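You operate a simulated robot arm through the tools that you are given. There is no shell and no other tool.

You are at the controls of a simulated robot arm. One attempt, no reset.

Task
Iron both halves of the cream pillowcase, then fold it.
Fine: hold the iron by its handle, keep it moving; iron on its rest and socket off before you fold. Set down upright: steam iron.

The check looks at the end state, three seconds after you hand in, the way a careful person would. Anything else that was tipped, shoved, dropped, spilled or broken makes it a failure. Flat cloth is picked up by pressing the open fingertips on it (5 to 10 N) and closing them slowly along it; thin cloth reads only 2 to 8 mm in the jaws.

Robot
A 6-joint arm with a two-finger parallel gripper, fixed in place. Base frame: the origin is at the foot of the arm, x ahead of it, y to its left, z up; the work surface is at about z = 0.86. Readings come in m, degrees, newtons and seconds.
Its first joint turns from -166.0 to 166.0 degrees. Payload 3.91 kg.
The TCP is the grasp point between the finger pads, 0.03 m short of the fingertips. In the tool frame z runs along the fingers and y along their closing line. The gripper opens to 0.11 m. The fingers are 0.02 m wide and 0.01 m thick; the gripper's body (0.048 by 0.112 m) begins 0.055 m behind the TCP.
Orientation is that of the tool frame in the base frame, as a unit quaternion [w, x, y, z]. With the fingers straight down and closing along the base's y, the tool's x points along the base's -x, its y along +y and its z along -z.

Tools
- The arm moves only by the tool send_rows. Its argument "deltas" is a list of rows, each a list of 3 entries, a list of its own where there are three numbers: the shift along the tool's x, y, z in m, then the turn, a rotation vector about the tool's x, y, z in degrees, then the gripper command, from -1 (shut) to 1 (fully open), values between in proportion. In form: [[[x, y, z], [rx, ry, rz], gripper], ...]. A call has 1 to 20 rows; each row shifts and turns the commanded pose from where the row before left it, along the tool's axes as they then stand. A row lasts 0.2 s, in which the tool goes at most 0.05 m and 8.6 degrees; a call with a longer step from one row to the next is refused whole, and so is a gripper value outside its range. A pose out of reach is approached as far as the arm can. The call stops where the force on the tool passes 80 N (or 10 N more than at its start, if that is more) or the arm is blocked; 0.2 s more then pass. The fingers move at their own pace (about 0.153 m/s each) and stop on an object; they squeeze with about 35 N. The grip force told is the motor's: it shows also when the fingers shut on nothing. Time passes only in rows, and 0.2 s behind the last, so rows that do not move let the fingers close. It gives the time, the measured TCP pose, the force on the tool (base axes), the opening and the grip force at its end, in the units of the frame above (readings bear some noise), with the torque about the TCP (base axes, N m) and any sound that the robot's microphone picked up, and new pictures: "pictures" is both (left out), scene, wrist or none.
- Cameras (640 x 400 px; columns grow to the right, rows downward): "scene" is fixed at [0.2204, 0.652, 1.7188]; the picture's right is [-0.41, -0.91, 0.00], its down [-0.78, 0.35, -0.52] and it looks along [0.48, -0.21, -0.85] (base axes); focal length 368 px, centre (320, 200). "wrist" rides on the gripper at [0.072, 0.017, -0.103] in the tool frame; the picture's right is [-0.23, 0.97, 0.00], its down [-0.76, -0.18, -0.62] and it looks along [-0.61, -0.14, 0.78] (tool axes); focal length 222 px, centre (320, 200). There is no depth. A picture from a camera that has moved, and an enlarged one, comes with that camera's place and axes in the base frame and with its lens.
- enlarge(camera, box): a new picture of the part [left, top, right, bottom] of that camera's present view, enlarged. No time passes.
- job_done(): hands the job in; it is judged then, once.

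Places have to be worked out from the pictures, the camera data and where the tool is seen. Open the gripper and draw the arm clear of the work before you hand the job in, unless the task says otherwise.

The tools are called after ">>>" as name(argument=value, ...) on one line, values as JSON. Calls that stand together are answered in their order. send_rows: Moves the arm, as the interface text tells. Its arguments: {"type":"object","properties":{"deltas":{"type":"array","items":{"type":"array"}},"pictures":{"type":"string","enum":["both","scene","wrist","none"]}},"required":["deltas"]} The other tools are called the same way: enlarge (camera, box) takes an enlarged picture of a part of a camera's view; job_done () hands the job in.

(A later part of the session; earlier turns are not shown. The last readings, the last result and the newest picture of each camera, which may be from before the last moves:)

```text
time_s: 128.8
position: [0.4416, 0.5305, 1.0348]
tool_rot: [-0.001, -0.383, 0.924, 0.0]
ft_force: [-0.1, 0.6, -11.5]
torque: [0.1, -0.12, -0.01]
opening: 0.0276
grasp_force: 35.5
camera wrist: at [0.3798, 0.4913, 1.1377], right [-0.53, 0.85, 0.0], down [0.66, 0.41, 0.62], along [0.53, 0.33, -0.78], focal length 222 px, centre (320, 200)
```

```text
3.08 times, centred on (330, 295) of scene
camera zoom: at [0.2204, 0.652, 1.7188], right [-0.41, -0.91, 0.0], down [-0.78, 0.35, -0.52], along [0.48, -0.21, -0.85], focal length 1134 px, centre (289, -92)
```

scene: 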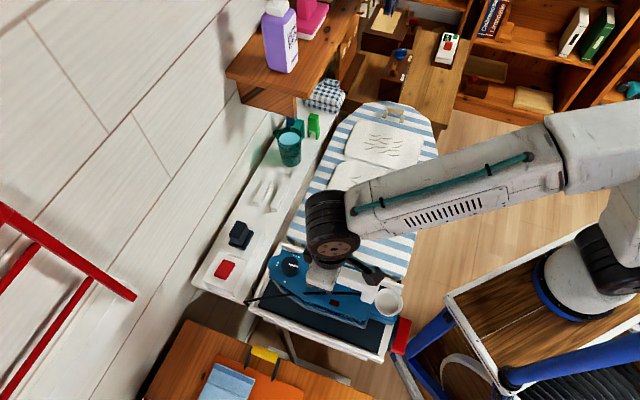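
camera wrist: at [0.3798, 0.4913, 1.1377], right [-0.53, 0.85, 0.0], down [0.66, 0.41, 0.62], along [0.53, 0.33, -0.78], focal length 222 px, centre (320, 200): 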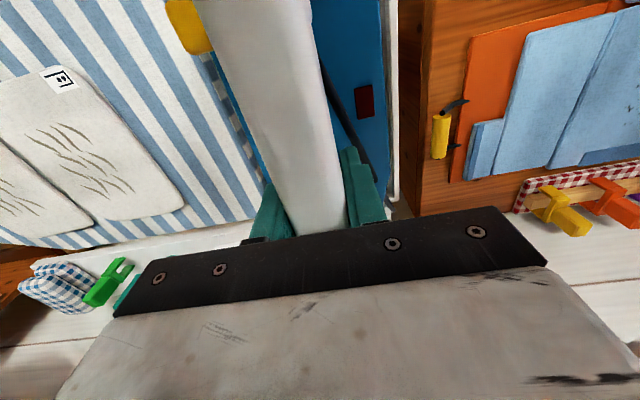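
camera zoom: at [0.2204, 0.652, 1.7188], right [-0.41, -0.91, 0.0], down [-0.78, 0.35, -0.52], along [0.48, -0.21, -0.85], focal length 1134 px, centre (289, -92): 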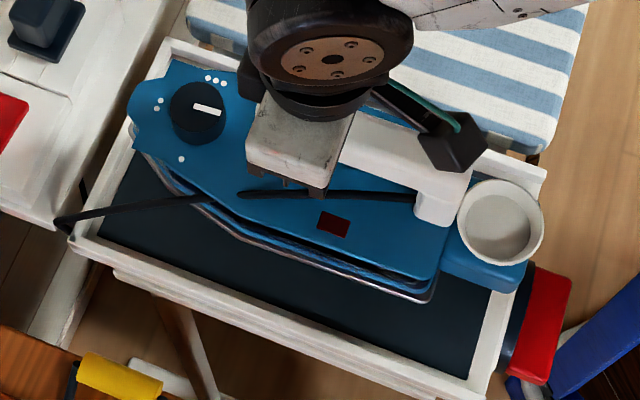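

The iron is level and hanging at 11.5 N. I'll carry it along the board (+v, which is tool -y) to above the near half, keeping it high.

>>> send_rows(deltas=[[[0, -0.012, 0], [0, 0, 0], -1], [[0, -0.025, 0], [0, 0, 0], -1], [[0, -0.03, 0], [0, 0, 0], -1], [[0, -0.03, 0], [0, 0, 0], -1], [[0, -0.03, 0], [0, 0, 0], -1], [[0, -0.03, 0], [0, 0, 0], -1], [[0, -0.03, 0], [0, 0, 0], -1], [[0, -0.03, 0], [0, 0, 0], -1], [[0, -0.03, 0], [0, 0, 0], -1], [[0, -0.03, 0], [0, 0, 0], -1], [[0, -0.025, 0], [0, 0, 0], -1], [[0, -0.015, 0], [0, 0, 0], -1], [[0, -0.01, 0], [0, 0, 0], -1], [[0, 0, 0], [0, 0, 0], -1]])

>>> enlarge(camera="scene", box=[280, 100, 460, 260])

```text
time_s: 131.8
position: [0.6738, 0.2974, 1.034]
tool_rot: [0.0, -0.383, 0.924, 0.001]
ft_force: [0.4, -1.1, -10.5]
torque: [0.07, -0.1, 0.0]
opening: 0.0278
grasp_force: 35.5
camera wrist: at [0.6109, 0.2579, 1.1368], right [-0.53, 0.85, 0.0], down [0.66, 0.41, 0.62], along [0.53, 0.33, -0.78], focal length 222 px, centre (320, 200)
```

scene: 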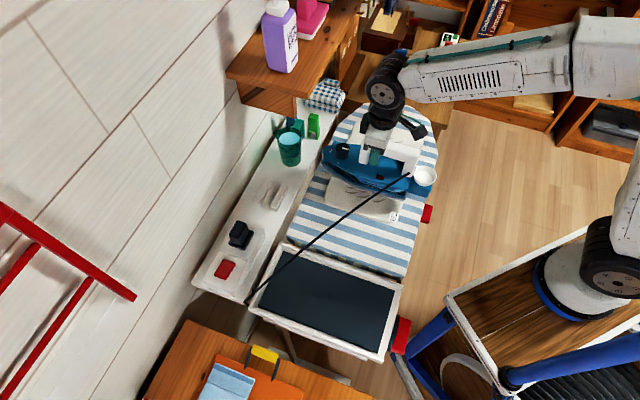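
wrist: 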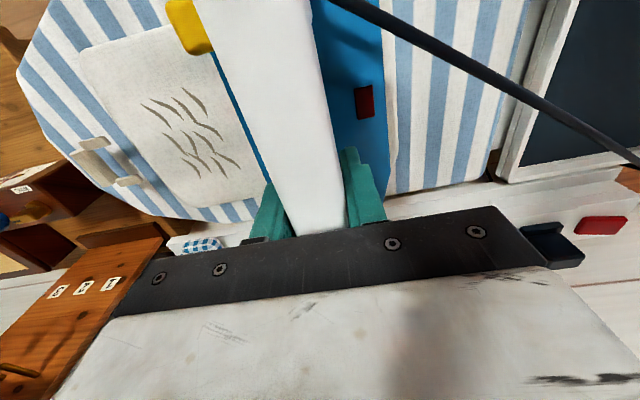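

```text
2.50 times, centred on (370, 180) of scene
camera zoom: at [0.2204, 0.652, 1.7188], right [-0.41, -0.91, 0.0], down [-0.78, 0.35, -0.52], along [0.48, -0.21, -0.85], focal length 921 px, centre (195, 250)
```

zoom: 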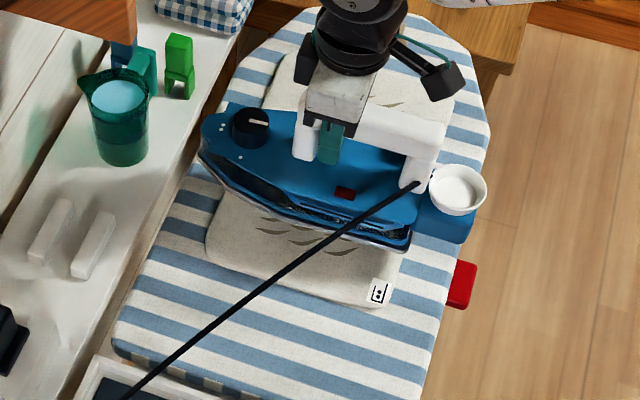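

The iron is over the near half at u ≈ 0.687, v ≈ 0.266. I'll lower to just above expected contact.

>>> send_rows(deltas=[[[0.01, 0, 0.015], [0, 0, 0], -1], [[0.01, 0, 0.02], [0, 0, 0], -1], [[0.01, 0, 0.012], [0, 0, 0], -1]], pictures="none")

>>> enlarge(camera="scene", box=[280, 100, 460, 260])

```text
time_s: 132.6
position: [0.6536, 0.277, 0.9869]
tool_rot: [0.0, -0.384, 0.923, 0.001]
ft_force: [0.2, 1.1, -11.4]
torque: [0.09, -0.12, 0.0]
opening: 0.028
grasp_force: 35.3
```

```text
2.50 times, centred on (370, 180) of scene
camera zoom: at [0.2204, 0.652, 1.7188], right [-0.41, -0.91, 0.0], down [-0.78, 0.35, -0.52], along [0.48, -0.21, -0.85], focal length 921 px, centre (195, 250)
```

zoom: 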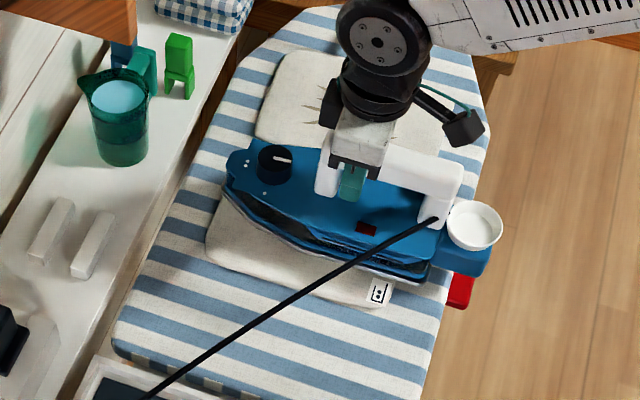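

Still fully hanging. I'll move forward while lowering 2.5 mm per row, watching for the weight to come off.

>>> send_rows(deltas=[[[-0.012, 0, 0.0025], [0, 0, 0], -1], [[-0.012, 0, 0.0025], [0, 0, 0], -1], [[-0.012, 0, 0.0025], [0, 0, 0], -1], [[-0.012, 0, 0.0025], [0, 0, 0], -1]], pictures="none")

```text
time_s: 133.6
position: [0.6865, 0.3121, 0.9765]
tool_rot: [0.0, -0.383, 0.924, 0.001]
ft_force: [0.2, -0.3, -11.2]
torque: [0.09, -0.09, 0.02]
opening: 0.0275
grasp_force: 34.6
```

>>> send_rows(deltas=[[[0.012, 0, 0.002], [0, 0, 0], -1], [[0.012, 0, 0.002], [0, 0, 0], -1], [[0.012, 0, 0.002], [0, 0, 0], -1]], pictures="none")

```text
time_s: 134.4
position: [0.6616, 0.2869, 0.9742]
tool_rot: [0.002, -0.384, 0.923, 0.001]
ft_force: [7.3, 7.1, 20.7]
torque: [-0.24, -0.08, 0.13]
opening: 0.028
grasp_force: 35.5
```

Contact: +20.7 N on the tool, a bit firm, at z ≈ 0.974. I'll ease up 2 mm and keep the iron gliding forward and then sideways, then check the cloth.

>>> send_rows(deltas=[[[-0.012, 0, -0.002], [0, 0, 0], -1], [[-0.015, 0, 0], [0, 0, 0], -1], [[-0.015, 0, 0], [0, 0, 0], -1], [[-0.015, 0, 0], [0, 0, 0], -1], [[-0.015, 0, 0], [0, 0, 0], -1], [[0, 0.0125, 0], [0, 0, 0], -1], [[0.015, 0.0125, 0], [0, 0, 0], -1], [[0.015, 0, 0], [0, 0, 0], -1], [[0.015, 0, 0], [0, 0, 0], -1], [[0.015, 0, 0], [0, 0, 0], -1]], pictures="scene")

>>> enlarge(camera="scene", box=[280, 100, 460, 260])

```text
time_s: 136.6
position: [0.6528, 0.3116, 0.9736]
tool_rot: [0.0, -0.383, 0.924, 0.0]
ft_force: [0.0, 0.2, -9.7]
torque: [-0.01, -0.06, 0.04]
opening: 0.0278
grasp_force: 35.3
```

scene: 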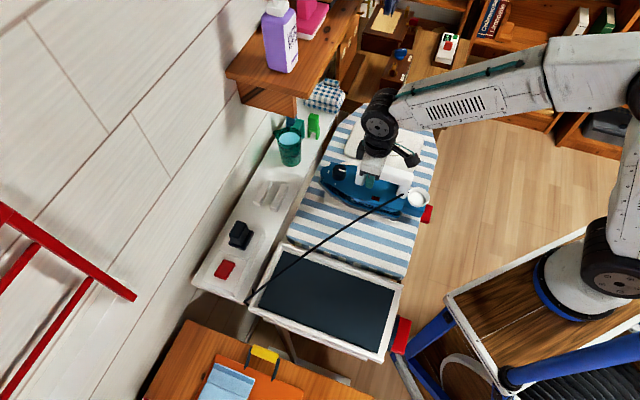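

```text
2.50 times, centred on (370, 180) of scene
camera zoom: at [0.2204, 0.652, 1.7188], right [-0.41, -0.91, 0.0], down [-0.78, 0.35, -0.52], along [0.48, -0.21, -0.85], focal length 921 px, centre (195, 250)
```

zoom: 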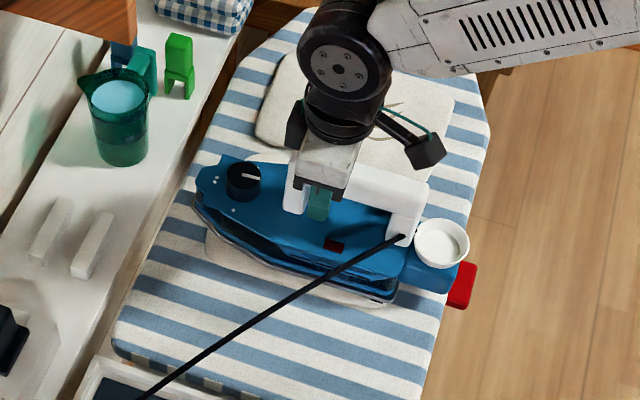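

The iron is only skimming now (-9.7 N). I'll lower 1 mm and continue strokes across the near half at different v positions, always moving.

>>> send_rows(deltas=[[[0.015, 0, 0.001], [0, 0, 0], -1], [[0.015, 0, 0], [0, 0, 0], -1], [[0.015, 0, 0], [0, 0, 0], -1], [[-0.008, -0.0125, 0], [0, 0, 0], -1], [[-0.015, -0.0125, 0], [0, 0, 0], -1], [[-0.015, 0, 0], [0, 0, 0], -1], [[-0.015, 0, 0], [0, 0, 0], -1], [[-0.015, 0, 0], [0, 0, 0], -1], [[-0.015, 0, 0], [0, 0, 0], -1], [[-0.015, 0, 0], [0, 0, 0], -1], [[-0.015, 0, 0], [0, 0, 0], -1], [[0, -0.0125, 0], [0, 0, 0], -1], [[0.015, -0.0125, 0], [0, 0, 0], -1], [[0.015, 0, 0], [0, 0, 0], -1], [[0.015, 0, 0], [0, 0, 0], -1], [[0.015, 0, 0], [0, 0, 0], -1], [[0.015, 0, 0], [0, 0, 0], -1], [[0.015, 0, 0], [0, 0, 0], -1]], pictures="scene")

>>> enlarge(camera="scene", box=[280, 100, 460, 260])

```text
time_s: 140.4
position: [0.6717, 0.2628, 0.9729]
tool_rot: [-0.001, -0.384, 0.923, 0.002]
ft_force: [-2.2, -0.1, -4.5]
torque: [0.14, -0.49, -0.02]
opening: 0.0277
grasp_force: 35.4
```

scene: 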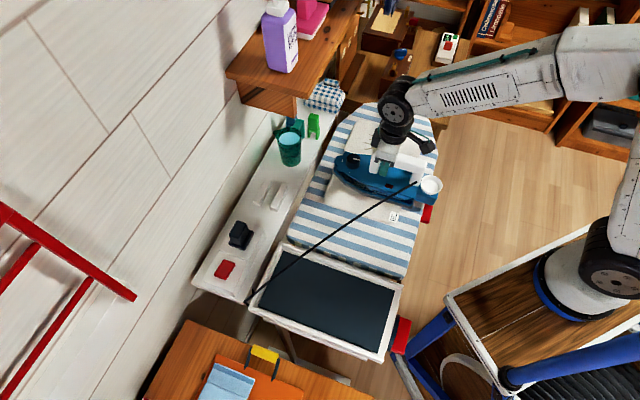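

```text
2.50 times, centred on (370, 180) of scene
camera zoom: at [0.2204, 0.652, 1.7188], right [-0.41, -0.91, 0.0], down [-0.78, 0.35, -0.52], along [0.48, -0.21, -0.85], focal length 921 px, centre (195, 250)
```

zoom: 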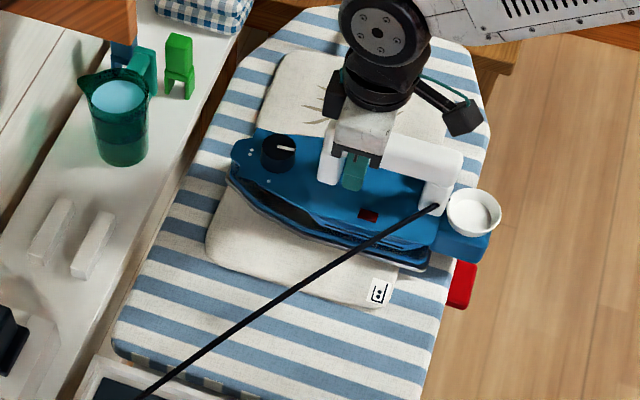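

The part of the near half showing in front of the iron now looks free of wrinkles. I'll lift 2.5 cm while moving, shift along to the far half, and look at the near half.

>>> send_rows(deltas=[[[-0.01, 0, -0.006], [0, 0, 0], -1], [[-0.01, -0.01, -0.01], [0, 0, 0], -1], [[-0.009, -0.025, -0.01], [0, 0, 0], -1], [[0, -0.03, 0], [0, 0, 0], -1], [[0, -0.03, 0], [0, 0, 0], -1], [[0, -0.028, 0], [0, 0, 0], -1], [[0, -0.02, 0], [0, 0, 0], -1]])

>>> enlarge(camera="scene", box=[280, 100, 460, 260])

```text
time_s: 142.0
position: [0.7935, 0.1804, 0.9959]
tool_rot: [0.0, -0.384, 0.923, 0.0]
ft_force: [0.6, -0.9, -11.9]
torque: [0.08, -0.11, 0.0]
opening: 0.0279
grasp_force: 34.7
camera wrist: at [0.7313, 0.1408, 1.0994], right [-0.53, 0.85, 0.0], down [0.66, 0.41, 0.62], along [0.53, 0.33, -0.78], focal length 222 px, centre (320, 200)
```

scene: 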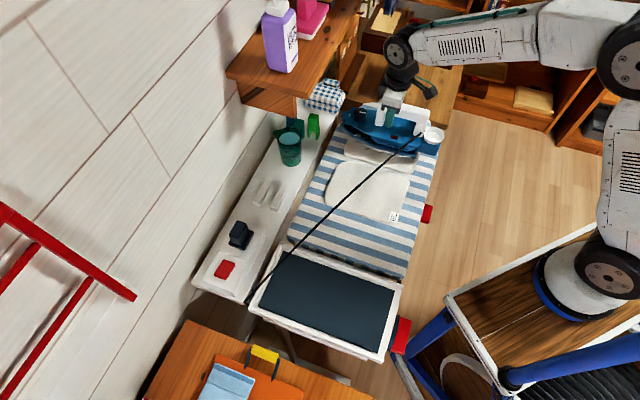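
wrist: 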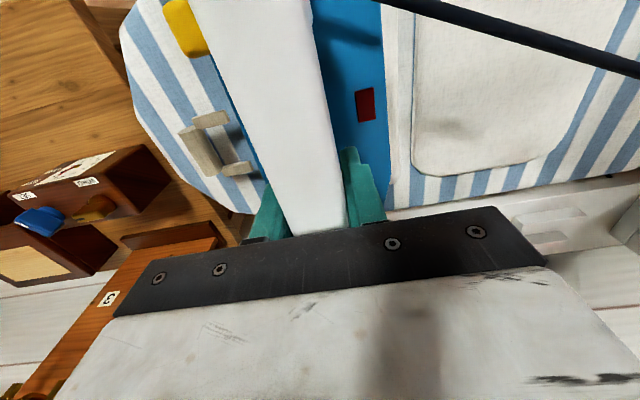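

```text
2.50 times, centred on (370, 180) of scene
camera zoom: at [0.2204, 0.652, 1.7188], right [-0.41, -0.91, 0.0], down [-0.78, 0.35, -0.52], along [0.48, -0.21, -0.85], focal length 921 px, centre (195, 250)
```

zoom: 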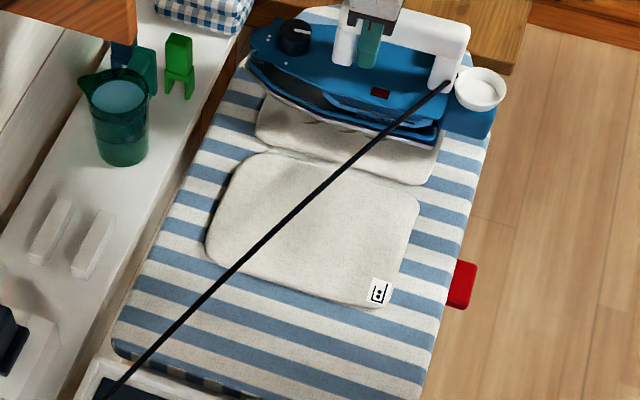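

The near half is smooth with no marks, and it hasn't shifted. I'll now lower onto the far half while moving, and stroke it the same way.

>>> send_rows(deltas=[[[0.012, 0, 0.01], [0, 0, 0], -1], [[0.012, 0, 0.008], [0, 0, 0], -1], [[0.012, 0, 0.005], [0, 0, 0], -1], [[-0.015, 0, 0], [0, 0, 0], -1], [[-0.015, 0, 0], [0, 0, 0], -1], [[-0.015, 0, 0], [0, 0, 0], -1], [[-0.015, 0, 0], [0, 0, 0], -1], [[-0.015, 0, 0], [0, 0, 0], -1], [[-0.015, 0, 0], [0, 0, 0], -1], [[0, 0.0125, 0], [0, 0, 0], -1], [[0.015, 0.0125, 0], [0, 0, 0], -1], [[0.015, 0, 0], [0, 0, 0], -1], [[0.015, 0, 0], [0, 0, 0], -1], [[0.015, 0, 0], [0, 0, 0], -1]], pictures="scene")

>>> enlarge(camera="scene", box=[280, 90, 460, 250])

```text
time_s: 145.0
position: [0.7728, 0.1944, 0.9738]
tool_rot: [0.0, -0.383, 0.924, 0.0]
ft_force: [-0.2, 0.0, -11.2]
torque: [0.1, -0.1, 0.02]
opening: 0.028
grasp_force: 35.2
```

scene: 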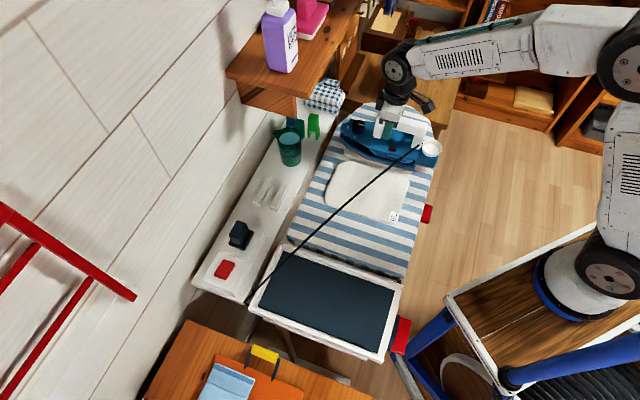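

```text
2.50 times, centred on (370, 170) of scene
camera zoom: at [0.2204, 0.652, 1.7188], right [-0.41, -0.91, 0.0], down [-0.78, 0.35, -0.52], along [0.48, -0.21, -0.85], focal length 921 px, centre (195, 275)
```

zoom: 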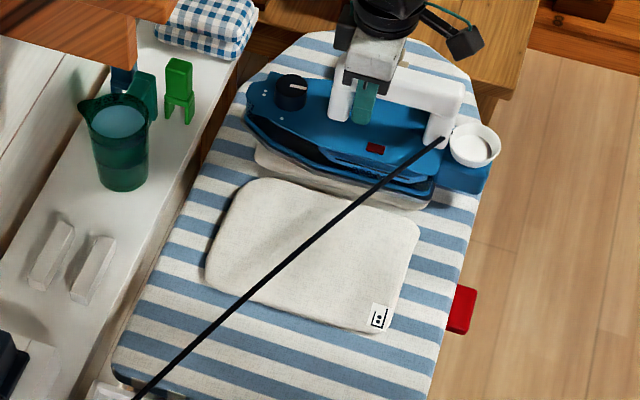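

Fz = -11.2 N, so the iron isn't touching yet here. I'll lower another 2 mm while gliding.

>>> send_rows(deltas=[[[0.015, 0, 0.001], [0, 0, 0], -1], [[0.015, 0, 0.001], [0, 0, 0], -1], [[0.012, -0.005, 0.0005], [0, 0, 0], -1]], pictures="none")

```text
time_s: 145.8
position: [0.7464, 0.16, 0.9739]
tool_rot: [0.0, -0.383, 0.924, 0.001]
ft_force: [0.7, -1.1, -11.4]
torque: [0.1, -0.1, 0.0]
opening: 0.0279
grasp_force: 35.2
```

Still no contact. I'll lower a further 2 mm while moving forward.

>>> send_rows(deltas=[[[-0.015, -0.005, 0.001], [0, 0, 0], -1], [[-0.015, -0.005, 0.001], [0, 0, 0], -1], [[-0.015, 0, 0], [0, 0, 0], -1]], pictures="none")

```text
time_s: 146.6
position: [0.7846, 0.185, 0.9722]
tool_rot: [0.001, -0.383, 0.924, 0.001]
ft_force: [-4.8, -7.4, 16.9]
torque: [-0.27, 0.16, 0.1]
opening: 0.0279
grasp_force: 35.0
```

Contact at +16.9 N. I'll ease up 1 mm and stroke the far half.

>>> send_rows(deltas=[[[-0.015, 0, -0.001], [0, 0, 0], -1], [[-0.015, 0, 0], [0, 0, 0], -1], [[-0.015, 0, 0], [0, 0, 0], -1], [[-0.015, 0, 0], [0, 0, 0], -1], [[0, 0.01, 0], [0, 0, 0], -1], [[0.015, 0, 0], [0, 0, 0], -1], [[0.015, 0, 0], [0, 0, 0], -1], [[0.015, 0, 0], [0, 0, 0], -1], [[0.015, 0, 0], [0, 0, 0], -1], [[0.015, 0, 0], [0, 0, 0], -1], [[0.015, 0, 0], [0, 0, 0], -1], [[0.015, 0, 0], [0, 0, 0], -1], [[-0.008, -0.0125, 0], [0, 0, 0], -1], [[-0.015, -0.0125, 0], [0, 0, 0], -1], [[-0.015, 0, 0], [0, 0, 0], -1], [[-0.015, 0, 0], [0, 0, 0], -1], [[-0.015, 0, 0], [0, 0, 0], -1], [[-0.015, 0, 0], [0, 0, 0], -1], [[-0.015, 0, 0], [0, 0, 0], -1], [[-0.015, -0.005, 0], [0, 0, 0], -1]], pictures="scene")

>>> enlarge(camera="scene", box=[280, 90, 460, 250])

```text
time_s: 150.8
position: [0.8467, 0.2208, 0.9711]
tool_rot: [-0.001, -0.383, 0.924, 0.001]
ft_force: [-2.8, -1.2, -2.6]
torque: [-0.43, 0.11, -0.17]
opening: 0.028
grasp_force: 34.6
```

scene: 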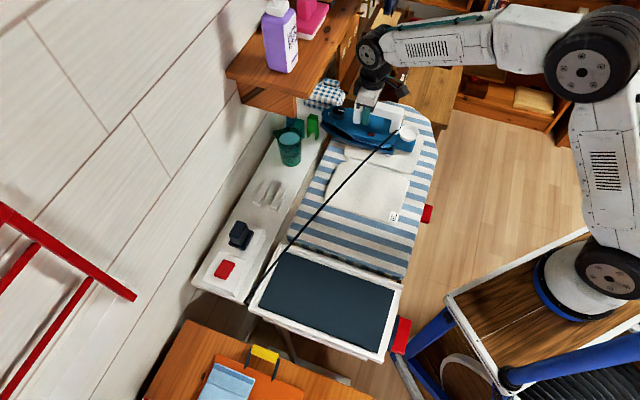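

```text
2.50 times, centred on (370, 170) of scene
camera zoom: at [0.2204, 0.652, 1.7188], right [-0.41, -0.91, 0.0], down [-0.78, 0.35, -0.52], along [0.48, -0.21, -0.85], focal length 921 px, centre (195, 275)
```

zoom: 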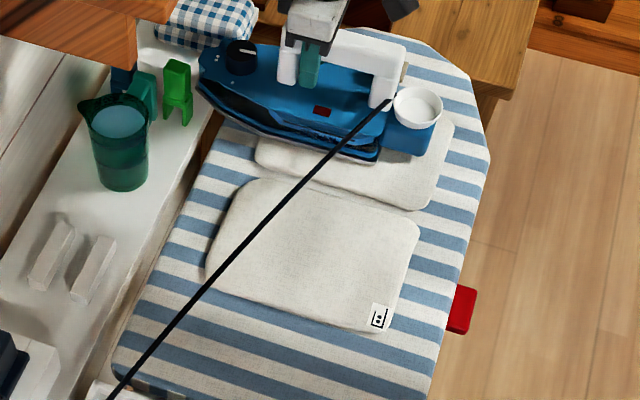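

The iron's tip is getting close to the green clip on the shelf at this forward extent. I'll go back and keep further strokes shorter.

>>> send_rows(deltas=[[[0.015, 0, 0], [0, 0, 0], -1], [[0.015, 0, 0], [0, 0, 0], -1], [[0.015, 0, 0], [0, 0, 0], -1], [[0.015, 0, 0], [0, 0, 0], -1], [[0.015, -0.008, 0], [0, 0, 0], -1], [[0.015, -0.008, 0], [0, 0, 0], -1], [[0.015, 0, 0], [0, 0, 0], -1], [[0.015, 0, 0], [0, 0, 0], -1], [[-0.015, 0, 0], [0, 0, 0], -1], [[-0.015, 0, 0], [0, 0, 0], -1], [[-0.015, 0, 0], [0, 0, 0], -1], [[-0.012, 0.01, 0], [0, 0, 0], -1], [[0.012, 0.01, 0], [0, 0, 0], -1], [[0.015, 0.01, 0], [0, 0, 0], -1], [[0.015, 0, 0], [0, 0, 0], -1]], pictures="scene")

>>> enlarge(camera="scene", box=[280, 90, 460, 250])

```text
time_s: 154.0
position: [0.7621, 0.1563, 0.9718]
tool_rot: [0.0, -0.384, 0.923, 0.001]
ft_force: [-0.4, 0.2, -10.5]
torque: [0.06, -0.03, 0.02]
opening: 0.0278
grasp_force: 34.7
```

scene: 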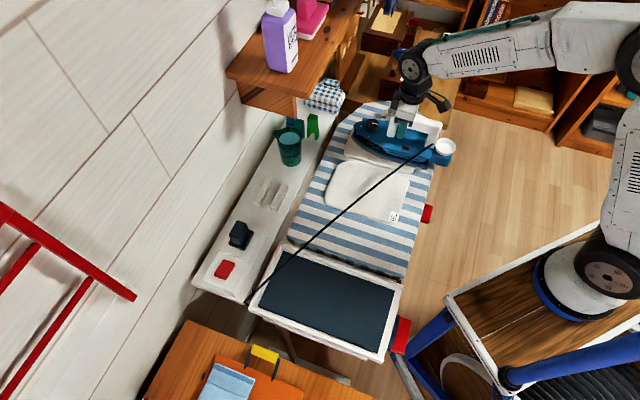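

```text
2.50 times, centred on (370, 170) of scene
camera zoom: at [0.2204, 0.652, 1.7188], right [-0.41, -0.91, 0.0], down [-0.78, 0.35, -0.52], along [0.48, -0.21, -0.85], focal length 921 px, centre (195, 275)
```

zoom: 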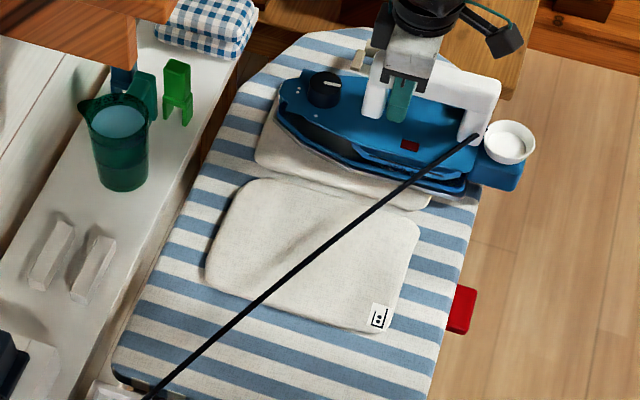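

I'll lift 3 cm and draw back toward the tray so I can inspect the far half.

>>> send_rows(deltas=[[[-0.012, 0, -0.008], [0, 0, 0], -1], [[-0.012, 0.01, -0.012], [0, 0, 0], -1], [[-0.01, 0.025, -0.012], [0, 0, 0], -1], [[0, 0.03, 0], [0, 0, 0], -1], [[0, 0.03, 0], [0, 0, 0], -1], [[0, 0.03, 0], [0, 0, 0], -1], [[0, 0.03, 0], [0, 0, 0], -1], [[0, 0.03, 0], [0, 0, 0], -1], [[0, 0.02, 0], [0, 0, 0], -1]])

>>> enlarge(camera="scene", box=[300, 80, 460, 220])

>>> enlarge(camera="wrist", box=[0, 0, 260, 240])

```text
time_s: 156.0
position: [0.6405, 0.3243, 1.0023]
tool_rot: [0.0, -0.383, 0.924, 0.001]
ft_force: [0.6, -0.1, -10.2]
torque: [0.1, -0.07, -0.01]
opening: 0.0278
grasp_force: 35.2
camera wrist: at [0.5778, 0.2858, 1.1052], right [-0.53, 0.85, 0.0], down [0.66, 0.41, 0.62], along [0.53, 0.33, -0.78], focal length 222 px, centre (320, 200)
```

scene: 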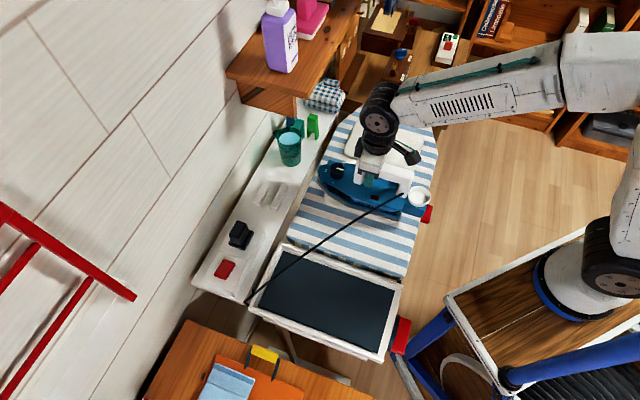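
wrist: 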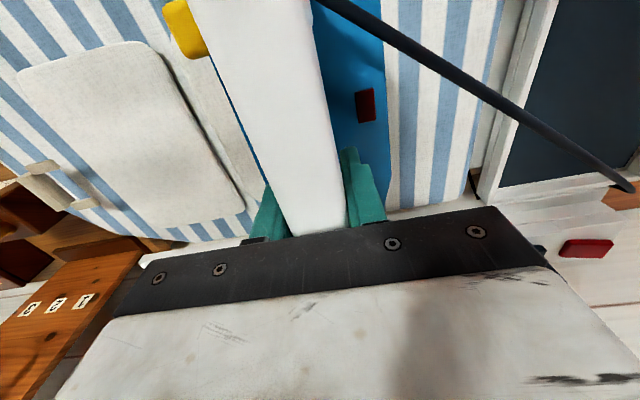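

```text
2.86 times, centred on (380, 150) of scene
camera zoom: at [0.2204, 0.652, 1.7188], right [-0.41, -0.91, 0.0], down [-0.78, 0.35, -0.52], along [0.48, -0.21, -0.85], focal length 1052 px, centre (149, 343)
```

zoom: 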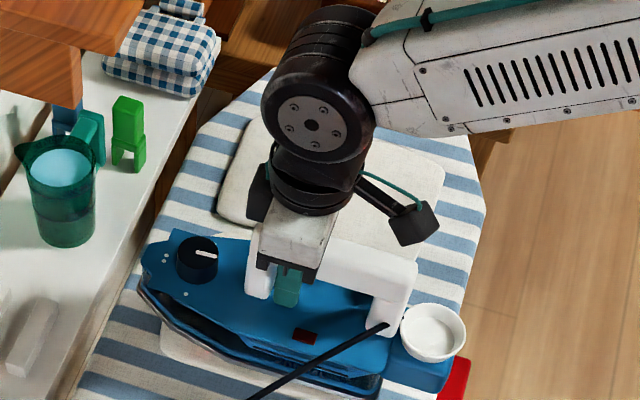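

```text
1.67 times, centred on (130, 120) of wrist
camera zoom: at [0.5778, 0.2858, 1.1052], right [-0.53, 0.85, 0.0], down [0.66, 0.41, 0.62], along [0.53, 0.33, -0.78], focal length 370 px, centre (637, 333)
```

zoom: 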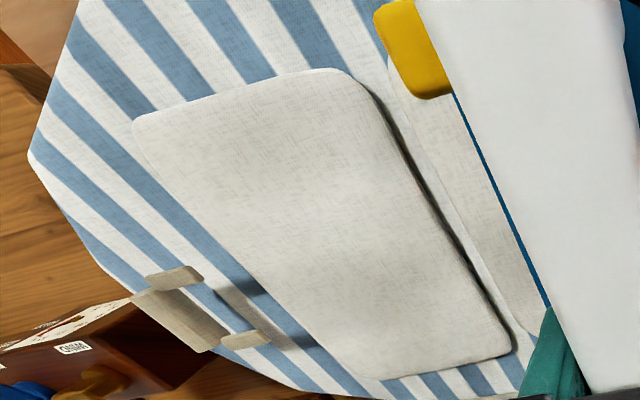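

The far half is smooth too and shows no marks. Now I'll carry the iron back over its tray at a safe height.

>>> send_rows(deltas=[[[0, 0, -0.012], [0, 0, 0], -1], [[0, 0.012, -0.012], [0, 0, 0], -1], [[-0.001, 0.025, -0.009], [0, 0, 0], -1], [[-0.002, 0.03, 0], [0, 0, 0], -1], [[-0.002, 0.03, 0], [0, 0, 0], -1], [[0, 0.03, 0], [0, 0, 0], -1], [[0, 0.03, 0], [0, 0, 0], -1], [[0, 0.03, 0], [0, 0, 0], -1], [[0, 0.03, 0], [0, 0, 0], -1], [[0, 0.03, 0], [0, 0, 0], -1], [[0, 0.02, 0], [0, 0, 0], -1], [[0, 0.0135, 0], [0, 0, 0], -1], [[0, 0.005, 0], [0, 0, 0], -1], [[0, 0, 0], [0, 0, 0], -1]])

>>> enlarge(camera="scene", box=[240, 230, 420, 360])

>>> enlarge(camera="scene", box=[300, 90, 450, 240])

```text
time_s: 159.0
position: [0.4417, 0.5301, 1.0366]
tool_rot: [-0.001, -0.383, 0.924, 0.001]
ft_force: [0.4, 0.3, -10.9]
torque: [0.12, -0.1, -0.04]
opening: 0.028
grasp_force: 35.2
camera wrist: at [0.3791, 0.4902, 1.1399], right [-0.53, 0.85, 0.0], down [0.66, 0.41, 0.62], along [0.53, 0.33, -0.78], focal length 222 px, centre (320, 200)
```

scene: 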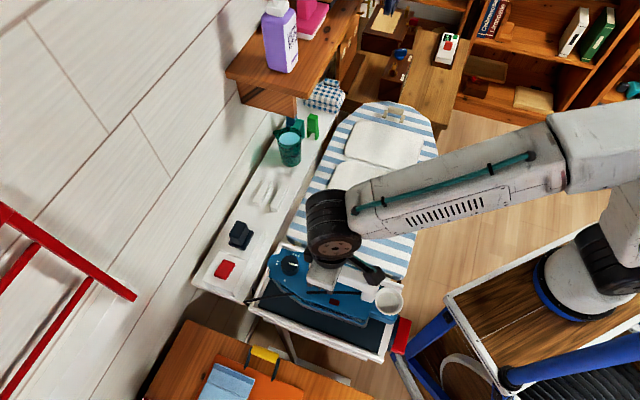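
wrist: 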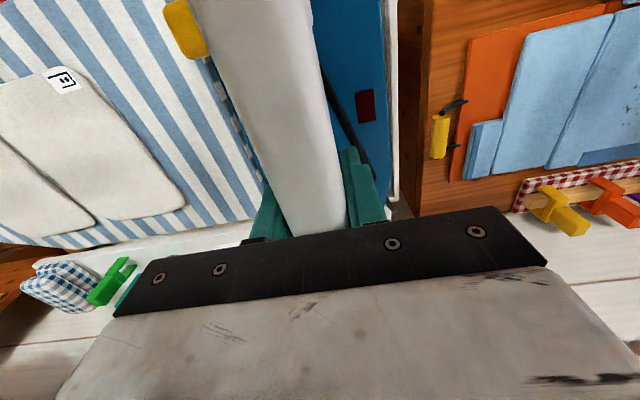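

```text
3.08 times, centred on (330, 295) of scene
camera zoom: at [0.2204, 0.652, 1.7188], right [-0.41, -0.91, 0.0], down [-0.78, 0.35, -0.52], along [0.48, -0.21, -0.85], focal length 1134 px, centre (289, -92)
```

zoom: 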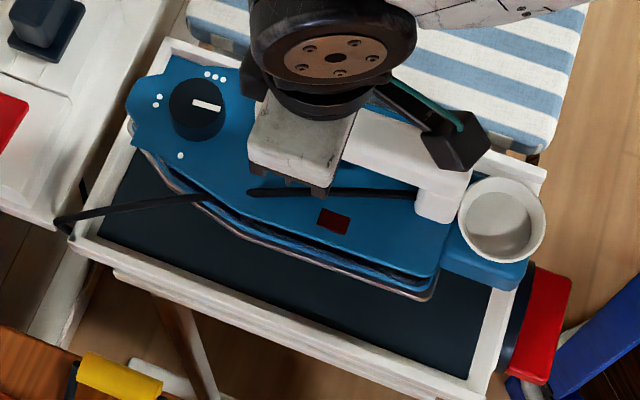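

```text
2.67 times, centred on (375, 165) of scene
camera zoom: at [0.2204, 0.652, 1.7188], right [-0.41, -0.91, 0.0], down [-0.78, 0.35, -0.52], along [0.48, -0.21, -0.85], focal length 982 px, centre (173, 293)
```

zoom: 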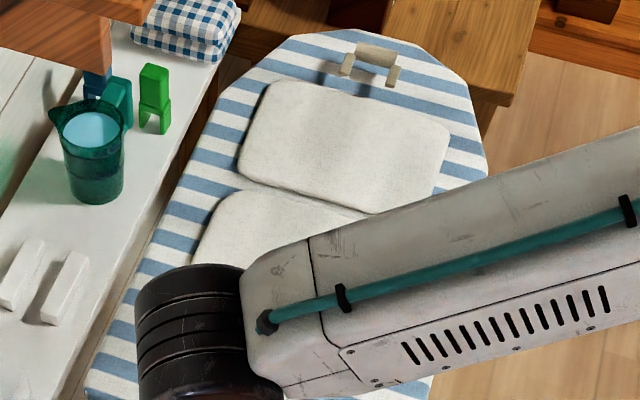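

The pillowcase looks fully smooth. The iron is over its original spot on the tray, so I'll lower it gently back onto its sole.

>>> send_rows(deltas=[[[0, 0, 0.015], [0, 0, 0], -1], [[0, 0, 0.02], [0, 0, 0], -1], [[0, 0, 0.015], [0, 0, 0], -1], [[0, 0, 0.01], [0, 0, 0], -1], [[0, 0, 0.005], [0, 0, 0], -1], [[0, 0, 0.003], [0, 0, 0], -1], [[0, 0, 0.002], [0, 0, 0], -1], [[0, 0, 0], [0, 0, 0], -1]], pictures="scene")

>>> enlarge(camera="scene", box=[240, 230, 420, 360])

```text
time_s: 160.8
position: [0.442, 0.5294, 0.9681]
tool_rot: [-0.001, -0.383, 0.924, 0.0]
ft_force: [1.1, -0.6, -10.6]
torque: [0.08, -0.03, 0.01]
opening: 0.0279
grasp_force: 34.6
```

scene: 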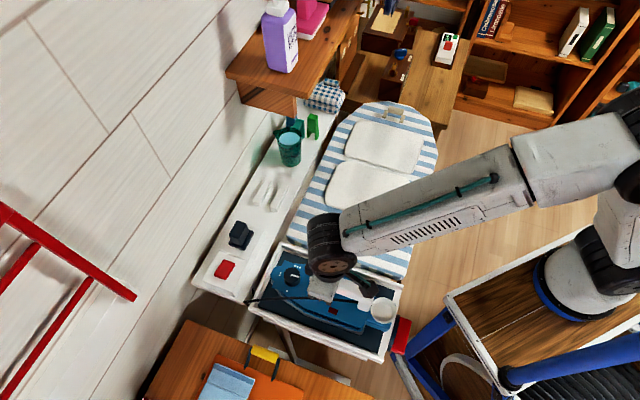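

```text
3.08 times, centred on (330, 295) of scene
camera zoom: at [0.2204, 0.652, 1.7188], right [-0.41, -0.91, 0.0], down [-0.78, 0.35, -0.52], along [0.48, -0.21, -0.85], focal length 1134 px, centre (289, -92)
```

zoom: 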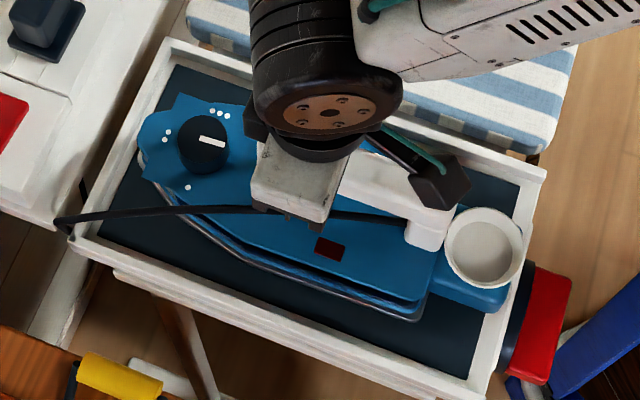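

The iron is just above the mat, still hanging (-10.6 N). I'll lower in 1.5 mm steps until the weight comes off.

>>> send_rows(deltas=[[[0, 0, 0.0015], [0, 0, 0], -1], [[0, 0, 0.0015], [0, 0, 0], -1], [[0, 0, 0], [0, 0, 0], -1]], pictures="none")

```text
time_s: 161.6
position: [0.4433, 0.5286, 0.9638]
tool_rot: [-0.001, -0.384, 0.923, 0.001]
ft_force: [0.6, 0.1, -10.9]
torque: [0.14, -0.07, 0.03]
opening: 0.0279
grasp_force: 34.7
```

Still hanging. I'll lower a further 3 mm in small steps.

>>> send_rows(deltas=[[[0, 0, 0.0015], [0, 0, 0], -1], [[0, 0, 0.0015], [0, 0, 0], -1], [[0, 0, 0], [0, 0, 0], -1]], pictures="none")

```text
time_s: 162.4
position: [0.4428, 0.5296, 0.9621]
tool_rot: [0.0, -0.383, 0.924, 0.001]
ft_force: [0.4, 0.8, -11.4]
torque: [0.09, -0.05, 0.0]
opening: 0.0279
grasp_force: 34.7
```

Pressing on the board probably shifted the handle a little in the grip. I'll continue lowering in small steps.

>>> send_rows(deltas=[[[0, 0, 0.0015], [0, 0, 0], -1], [[0, 0, 0.0015], [0, 0, 0], -1], [[0, 0, 0], [0, 0, 0], -1]], pictures="scene")

>>> enlarge(camera="scene", box=[240, 230, 420, 360])

```text
time_s: 163.2
position: [0.4432, 0.5307, 0.96]
tool_rot: [0.003, -0.384, 0.923, 0.002]
ft_force: [4.3, 0.5, 22.3]
torque: [-0.46, -0.33, 0.03]
opening: 0.0278
grasp_force: 35.0
```

scene: 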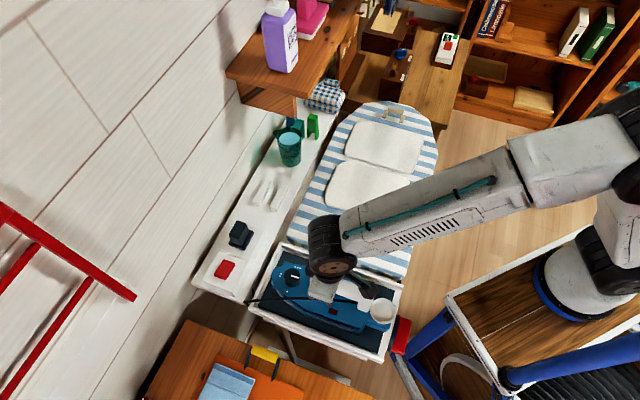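

```text
3.08 times, centred on (330, 295) of scene
camera zoom: at [0.2204, 0.652, 1.7188], right [-0.41, -0.91, 0.0], down [-0.78, 0.35, -0.52], along [0.48, -0.21, -0.85], focal length 1134 px, centre (289, -92)
```

zoom: 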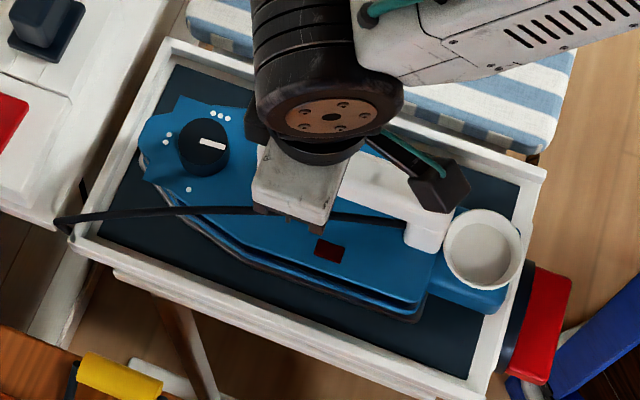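

The iron is on the mat (+22 N). I'll ease 1.5 mm, open the fingers and rise straight up.

>>> send_rows(deltas=[[[0, 0, -0.0015], [0, 0, 0], -1], [[0, 0, 0], [0, 0, 0], -0.4], [[0, 0, 0], [0, 0, 0], -0.3], [[0, 0, 0], [0, 0, 0], -0.3], [[0, 0, -0.01], [0, 0, 0], -0.3], [[0, 0, -0.02], [0, 0, 0], -0.3], [[0, 0, -0.03], [0, 0, 0], -0.3], [[0, 0, -0.04], [0, 0, 0], -0.3], [[0, 0, -0.04], [0, 0, 0], -0.3]])

>>> enlarge(camera="scene", box=[240, 230, 420, 360])

>>> enlarge(camera="wrist", box=[200, 0, 600, 240])

```text
time_s: 165.2
position: [0.4438, 0.5287, 1.0997]
tool_rot: [-0.001, -0.384, 0.923, 0.001]
ft_force: [-0.4, -0.1, -0.1]
torque: [-0.03, -0.03, -0.01]
opening: 0.0384
grasp_force: 0.0
camera wrist: at [0.3806, 0.4885, 1.2029], right [-0.53, 0.85, 0.0], down [0.66, 0.41, 0.62], along [0.53, 0.33, -0.78], focal length 222 px, centre (320, 200)
```

scene: 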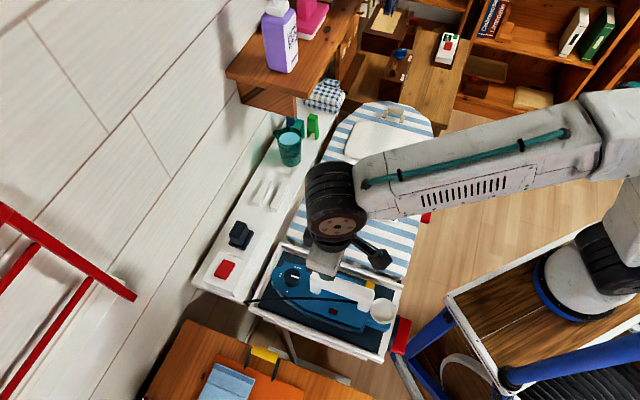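
wrist: 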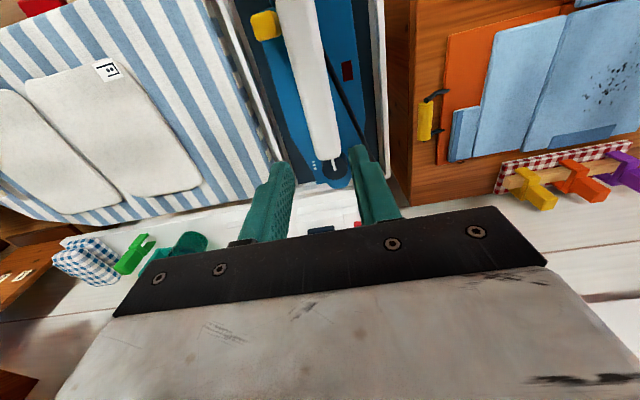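

```text
3.08 times, centred on (330, 295) of scene
camera zoom: at [0.2204, 0.652, 1.7188], right [-0.41, -0.91, 0.0], down [-0.78, 0.35, -0.52], along [0.48, -0.21, -0.85], focal length 1134 px, centre (289, -92)
```

zoom: 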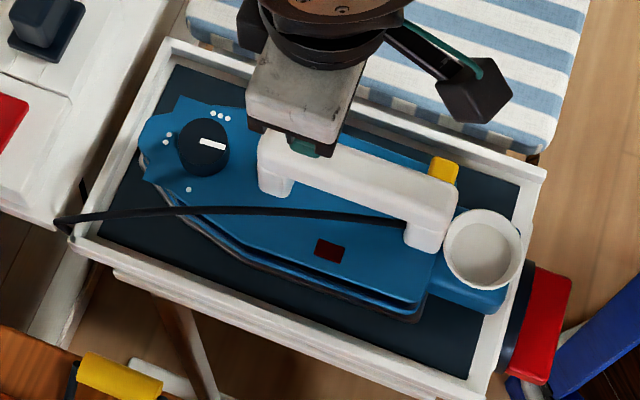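

```text
1.60 times, centred on (400, 120) of wrist
camera zoom: at [0.3806, 0.4885, 1.2029], right [-0.53, 0.85, 0.0], down [0.66, 0.41, 0.62], along [0.53, 0.33, -0.78], focal length 355 px, centre (192, 328)
```

zoom: 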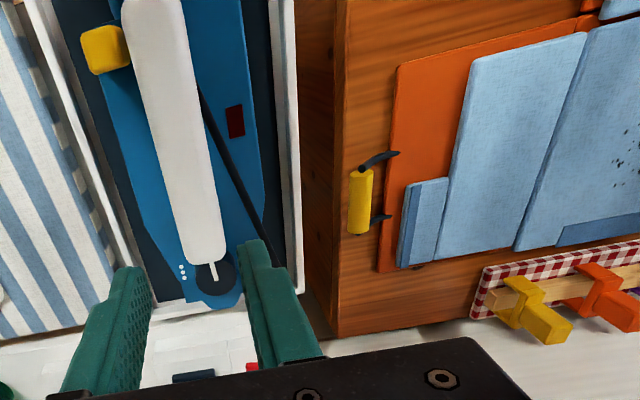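

The iron is flat on its rest. Next is the socket switch, so I'll zoom in on it.

>>> enlarge(camera="scene", box=[195, 240, 255, 295])

>>> enlarge(camera="scene", box=[215, 210, 265, 255])

```text
7.27 times, centred on (225, 268) of scene
camera zoom: at [0.2204, 0.652, 1.7188], right [-0.41, -0.91, 0.0], down [-0.78, 0.35, -0.52], along [0.48, -0.21, -0.85], focal length 2679 px, centre (1011, -291)
```

zoom: 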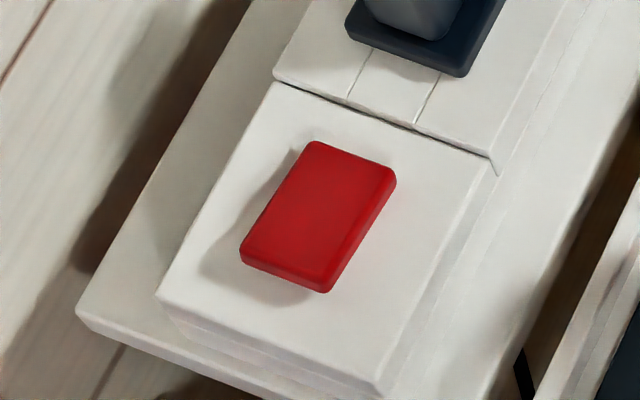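

```text
8.89 times, centred on (240, 232) of scene
camera zoom: at [0.2204, 0.652, 1.7188], right [-0.41, -0.91, 0.0], down [-0.78, 0.35, -0.52], along [0.48, -0.21, -0.85], focal length 3275 px, centre (1031, -89)
```

zoom: 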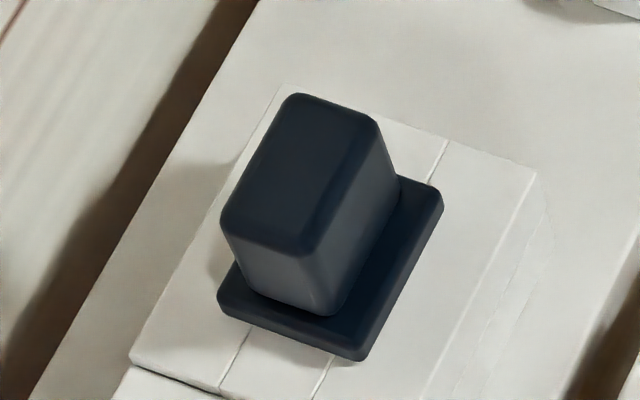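

The red rocker's shadow suggests its end away from the plug is raised (around u ≈ 0.931, v ≈ -0.11), so pressing that end should switch it off. I'll close the fingers and move above it.

>>> send_rows(deltas=[[[-0.0304, 0.006, 0], [0, 0, 0], -1], [[-0.0304, 0.006, 0], [0, 0, 0], -1], [[-0.0304, 0.006, 0], [0, 0, 0], -1], [[-0.0304, 0.006, 0], [0, 0, 0], -1], [[-0.0304, 0.006, 0], [0, 0, 0], -1], [[-0.0304, 0.006, 0], [0, 0, 0], -1], [[-0.0304, 0.006, 0], [0, 0, 0], -1], [[-0.0304, 0.006, 0], [0, 0, 0], -1], [[0, 0, 0.03], [0, 0, 0], -1], [[0, 0, 0.03], [0, 0, 0], -1], [[0, 0, 0.03], [0, 0, 0], -1], [[0, 0, 0], [0, 0, 0], -1]])

>>> enlarge(camera="wrist", box=[220, 60, 440, 240])

>>> enlarge(camera="scene", box=[170, 210, 290, 310])

```text
time_s: 167.8
position: [0.573, 0.7147, 1.0033]
tool_rot: [0.0, -0.384, 0.924, 0.001]
ft_force: [-0.2, -0.1, -0.6]
torque: [-0.03, 0.01, 0.0]
opening: 0.0
grasp_force: 34.9
out of reach, approached as far as the arm can: row 8
camera wrist: at [0.5102, 0.6761, 1.1062], right [-0.53, 0.85, 0.0], down [0.66, 0.41, 0.62], along [0.53, 0.33, -0.78], focal length 222 px, centre (320, 200)
```

scene: 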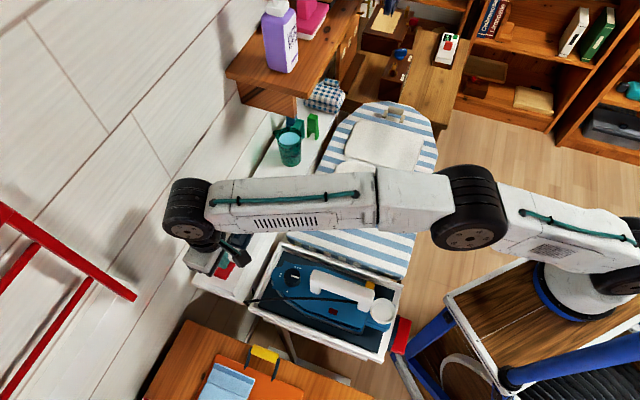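
wrist: 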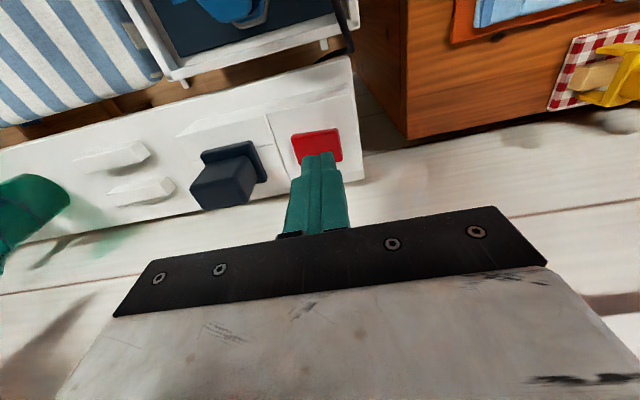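

```text
2.22 times, centred on (330, 150) of wrist
camera zoom: at [0.5102, 0.6761, 1.1062], right [-0.53, 0.85, 0.0], down [0.66, 0.41, 0.62], along [0.53, 0.33, -0.78], focal length 494 px, centre (298, 311)
```

zoom: 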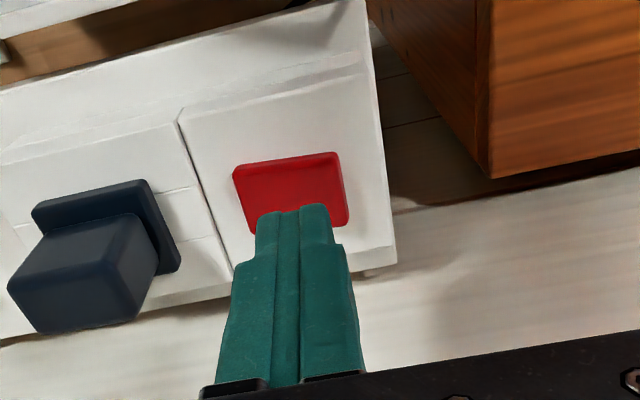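

```text
4.00 times, centred on (230, 260) of scene
camera zoom: at [0.2204, 0.652, 1.7188], right [-0.41, -0.91, 0.0], down [-0.78, 0.35, -0.52], along [0.48, -0.21, -0.85], focal length 1474 px, centre (680, -40)
```

zoom: 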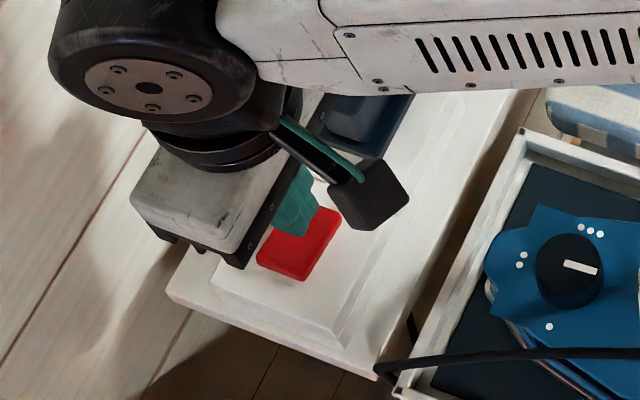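

Row 8 was at the edge of reach, but at this lower height it should be reachable. I'll shift to over the raised end, at about (0.579, 0.7315), and descend to just above it.

>>> send_rows(deltas=[[[-0.008, 0.004, 0.015], [0, 0, 0], -1], [[-0.008, 0.004, 0.015], [0, 0, 0], -1], [[0, 0, 0.013], [0, 0, 0], -1], [[0, 0, 0], [0, 0, 0], -1]])

>>> enlarge(camera="wrist", box=[220, 60, 440, 240])

>>> enlarge(camera="scene", box=[170, 210, 290, 310])

```text
time_s: 168.8
position: [0.5781, 0.7323, 0.9609]
tool_rot: [0.0, -0.384, 0.924, 0.001]
ft_force: [0.4, 0.2, 0.1]
torque: [0.01, 0.01, 0.01]
opening: 0.0001
grasp_force: 35.1
camera wrist: at [0.5151, 0.6942, 1.0642], right [-0.53, 0.85, 0.0], down [0.66, 0.41, 0.62], along [0.53, 0.33, -0.78], focal length 222 px, centre (320, 200)
```

scene: 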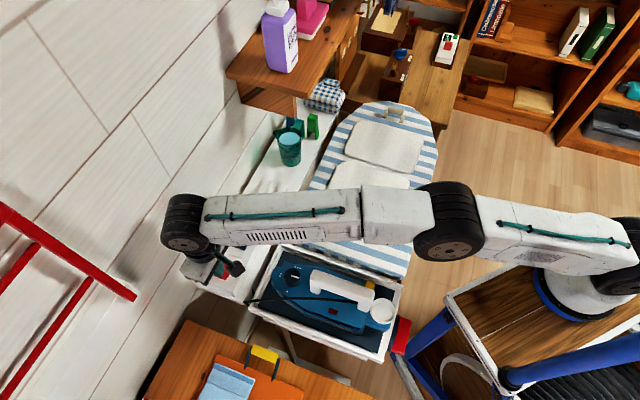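
wrist: 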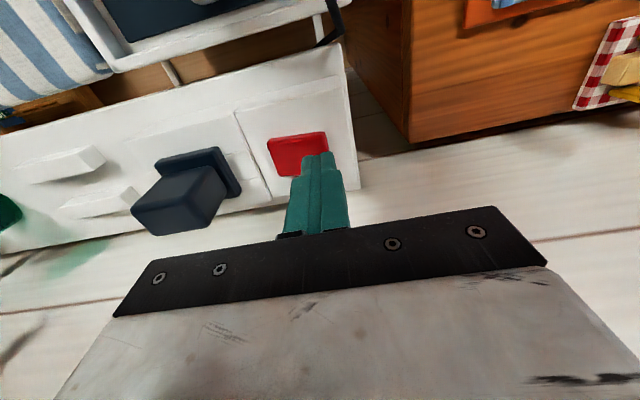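

```text
2.22 times, centred on (330, 150) of wrist
camera zoom: at [0.5151, 0.6942, 1.0642], right [-0.53, 0.85, 0.0], down [0.66, 0.41, 0.62], along [0.53, 0.33, -0.78], focal length 494 px, centre (298, 311)
```

zoom: 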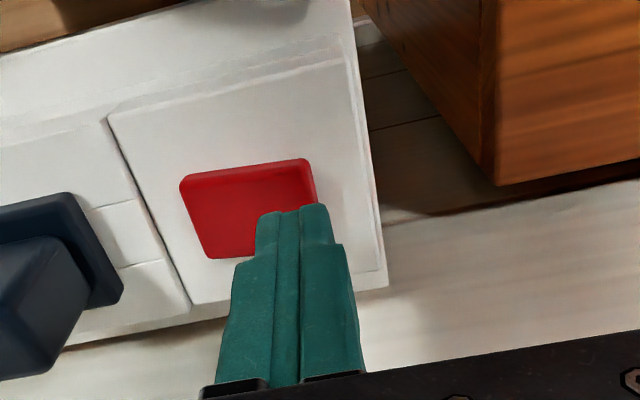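

```text
4.00 times, centred on (230, 260) of scene
camera zoom: at [0.2204, 0.652, 1.7188], right [-0.41, -0.91, 0.0], down [-0.78, 0.35, -0.52], along [0.48, -0.21, -0.85], focal length 1474 px, centre (680, -40)
```

zoom: 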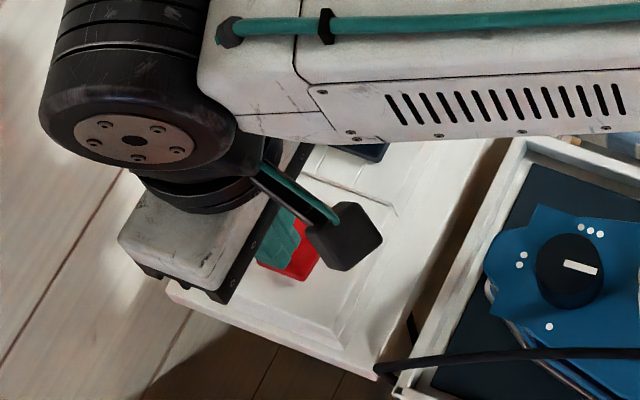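

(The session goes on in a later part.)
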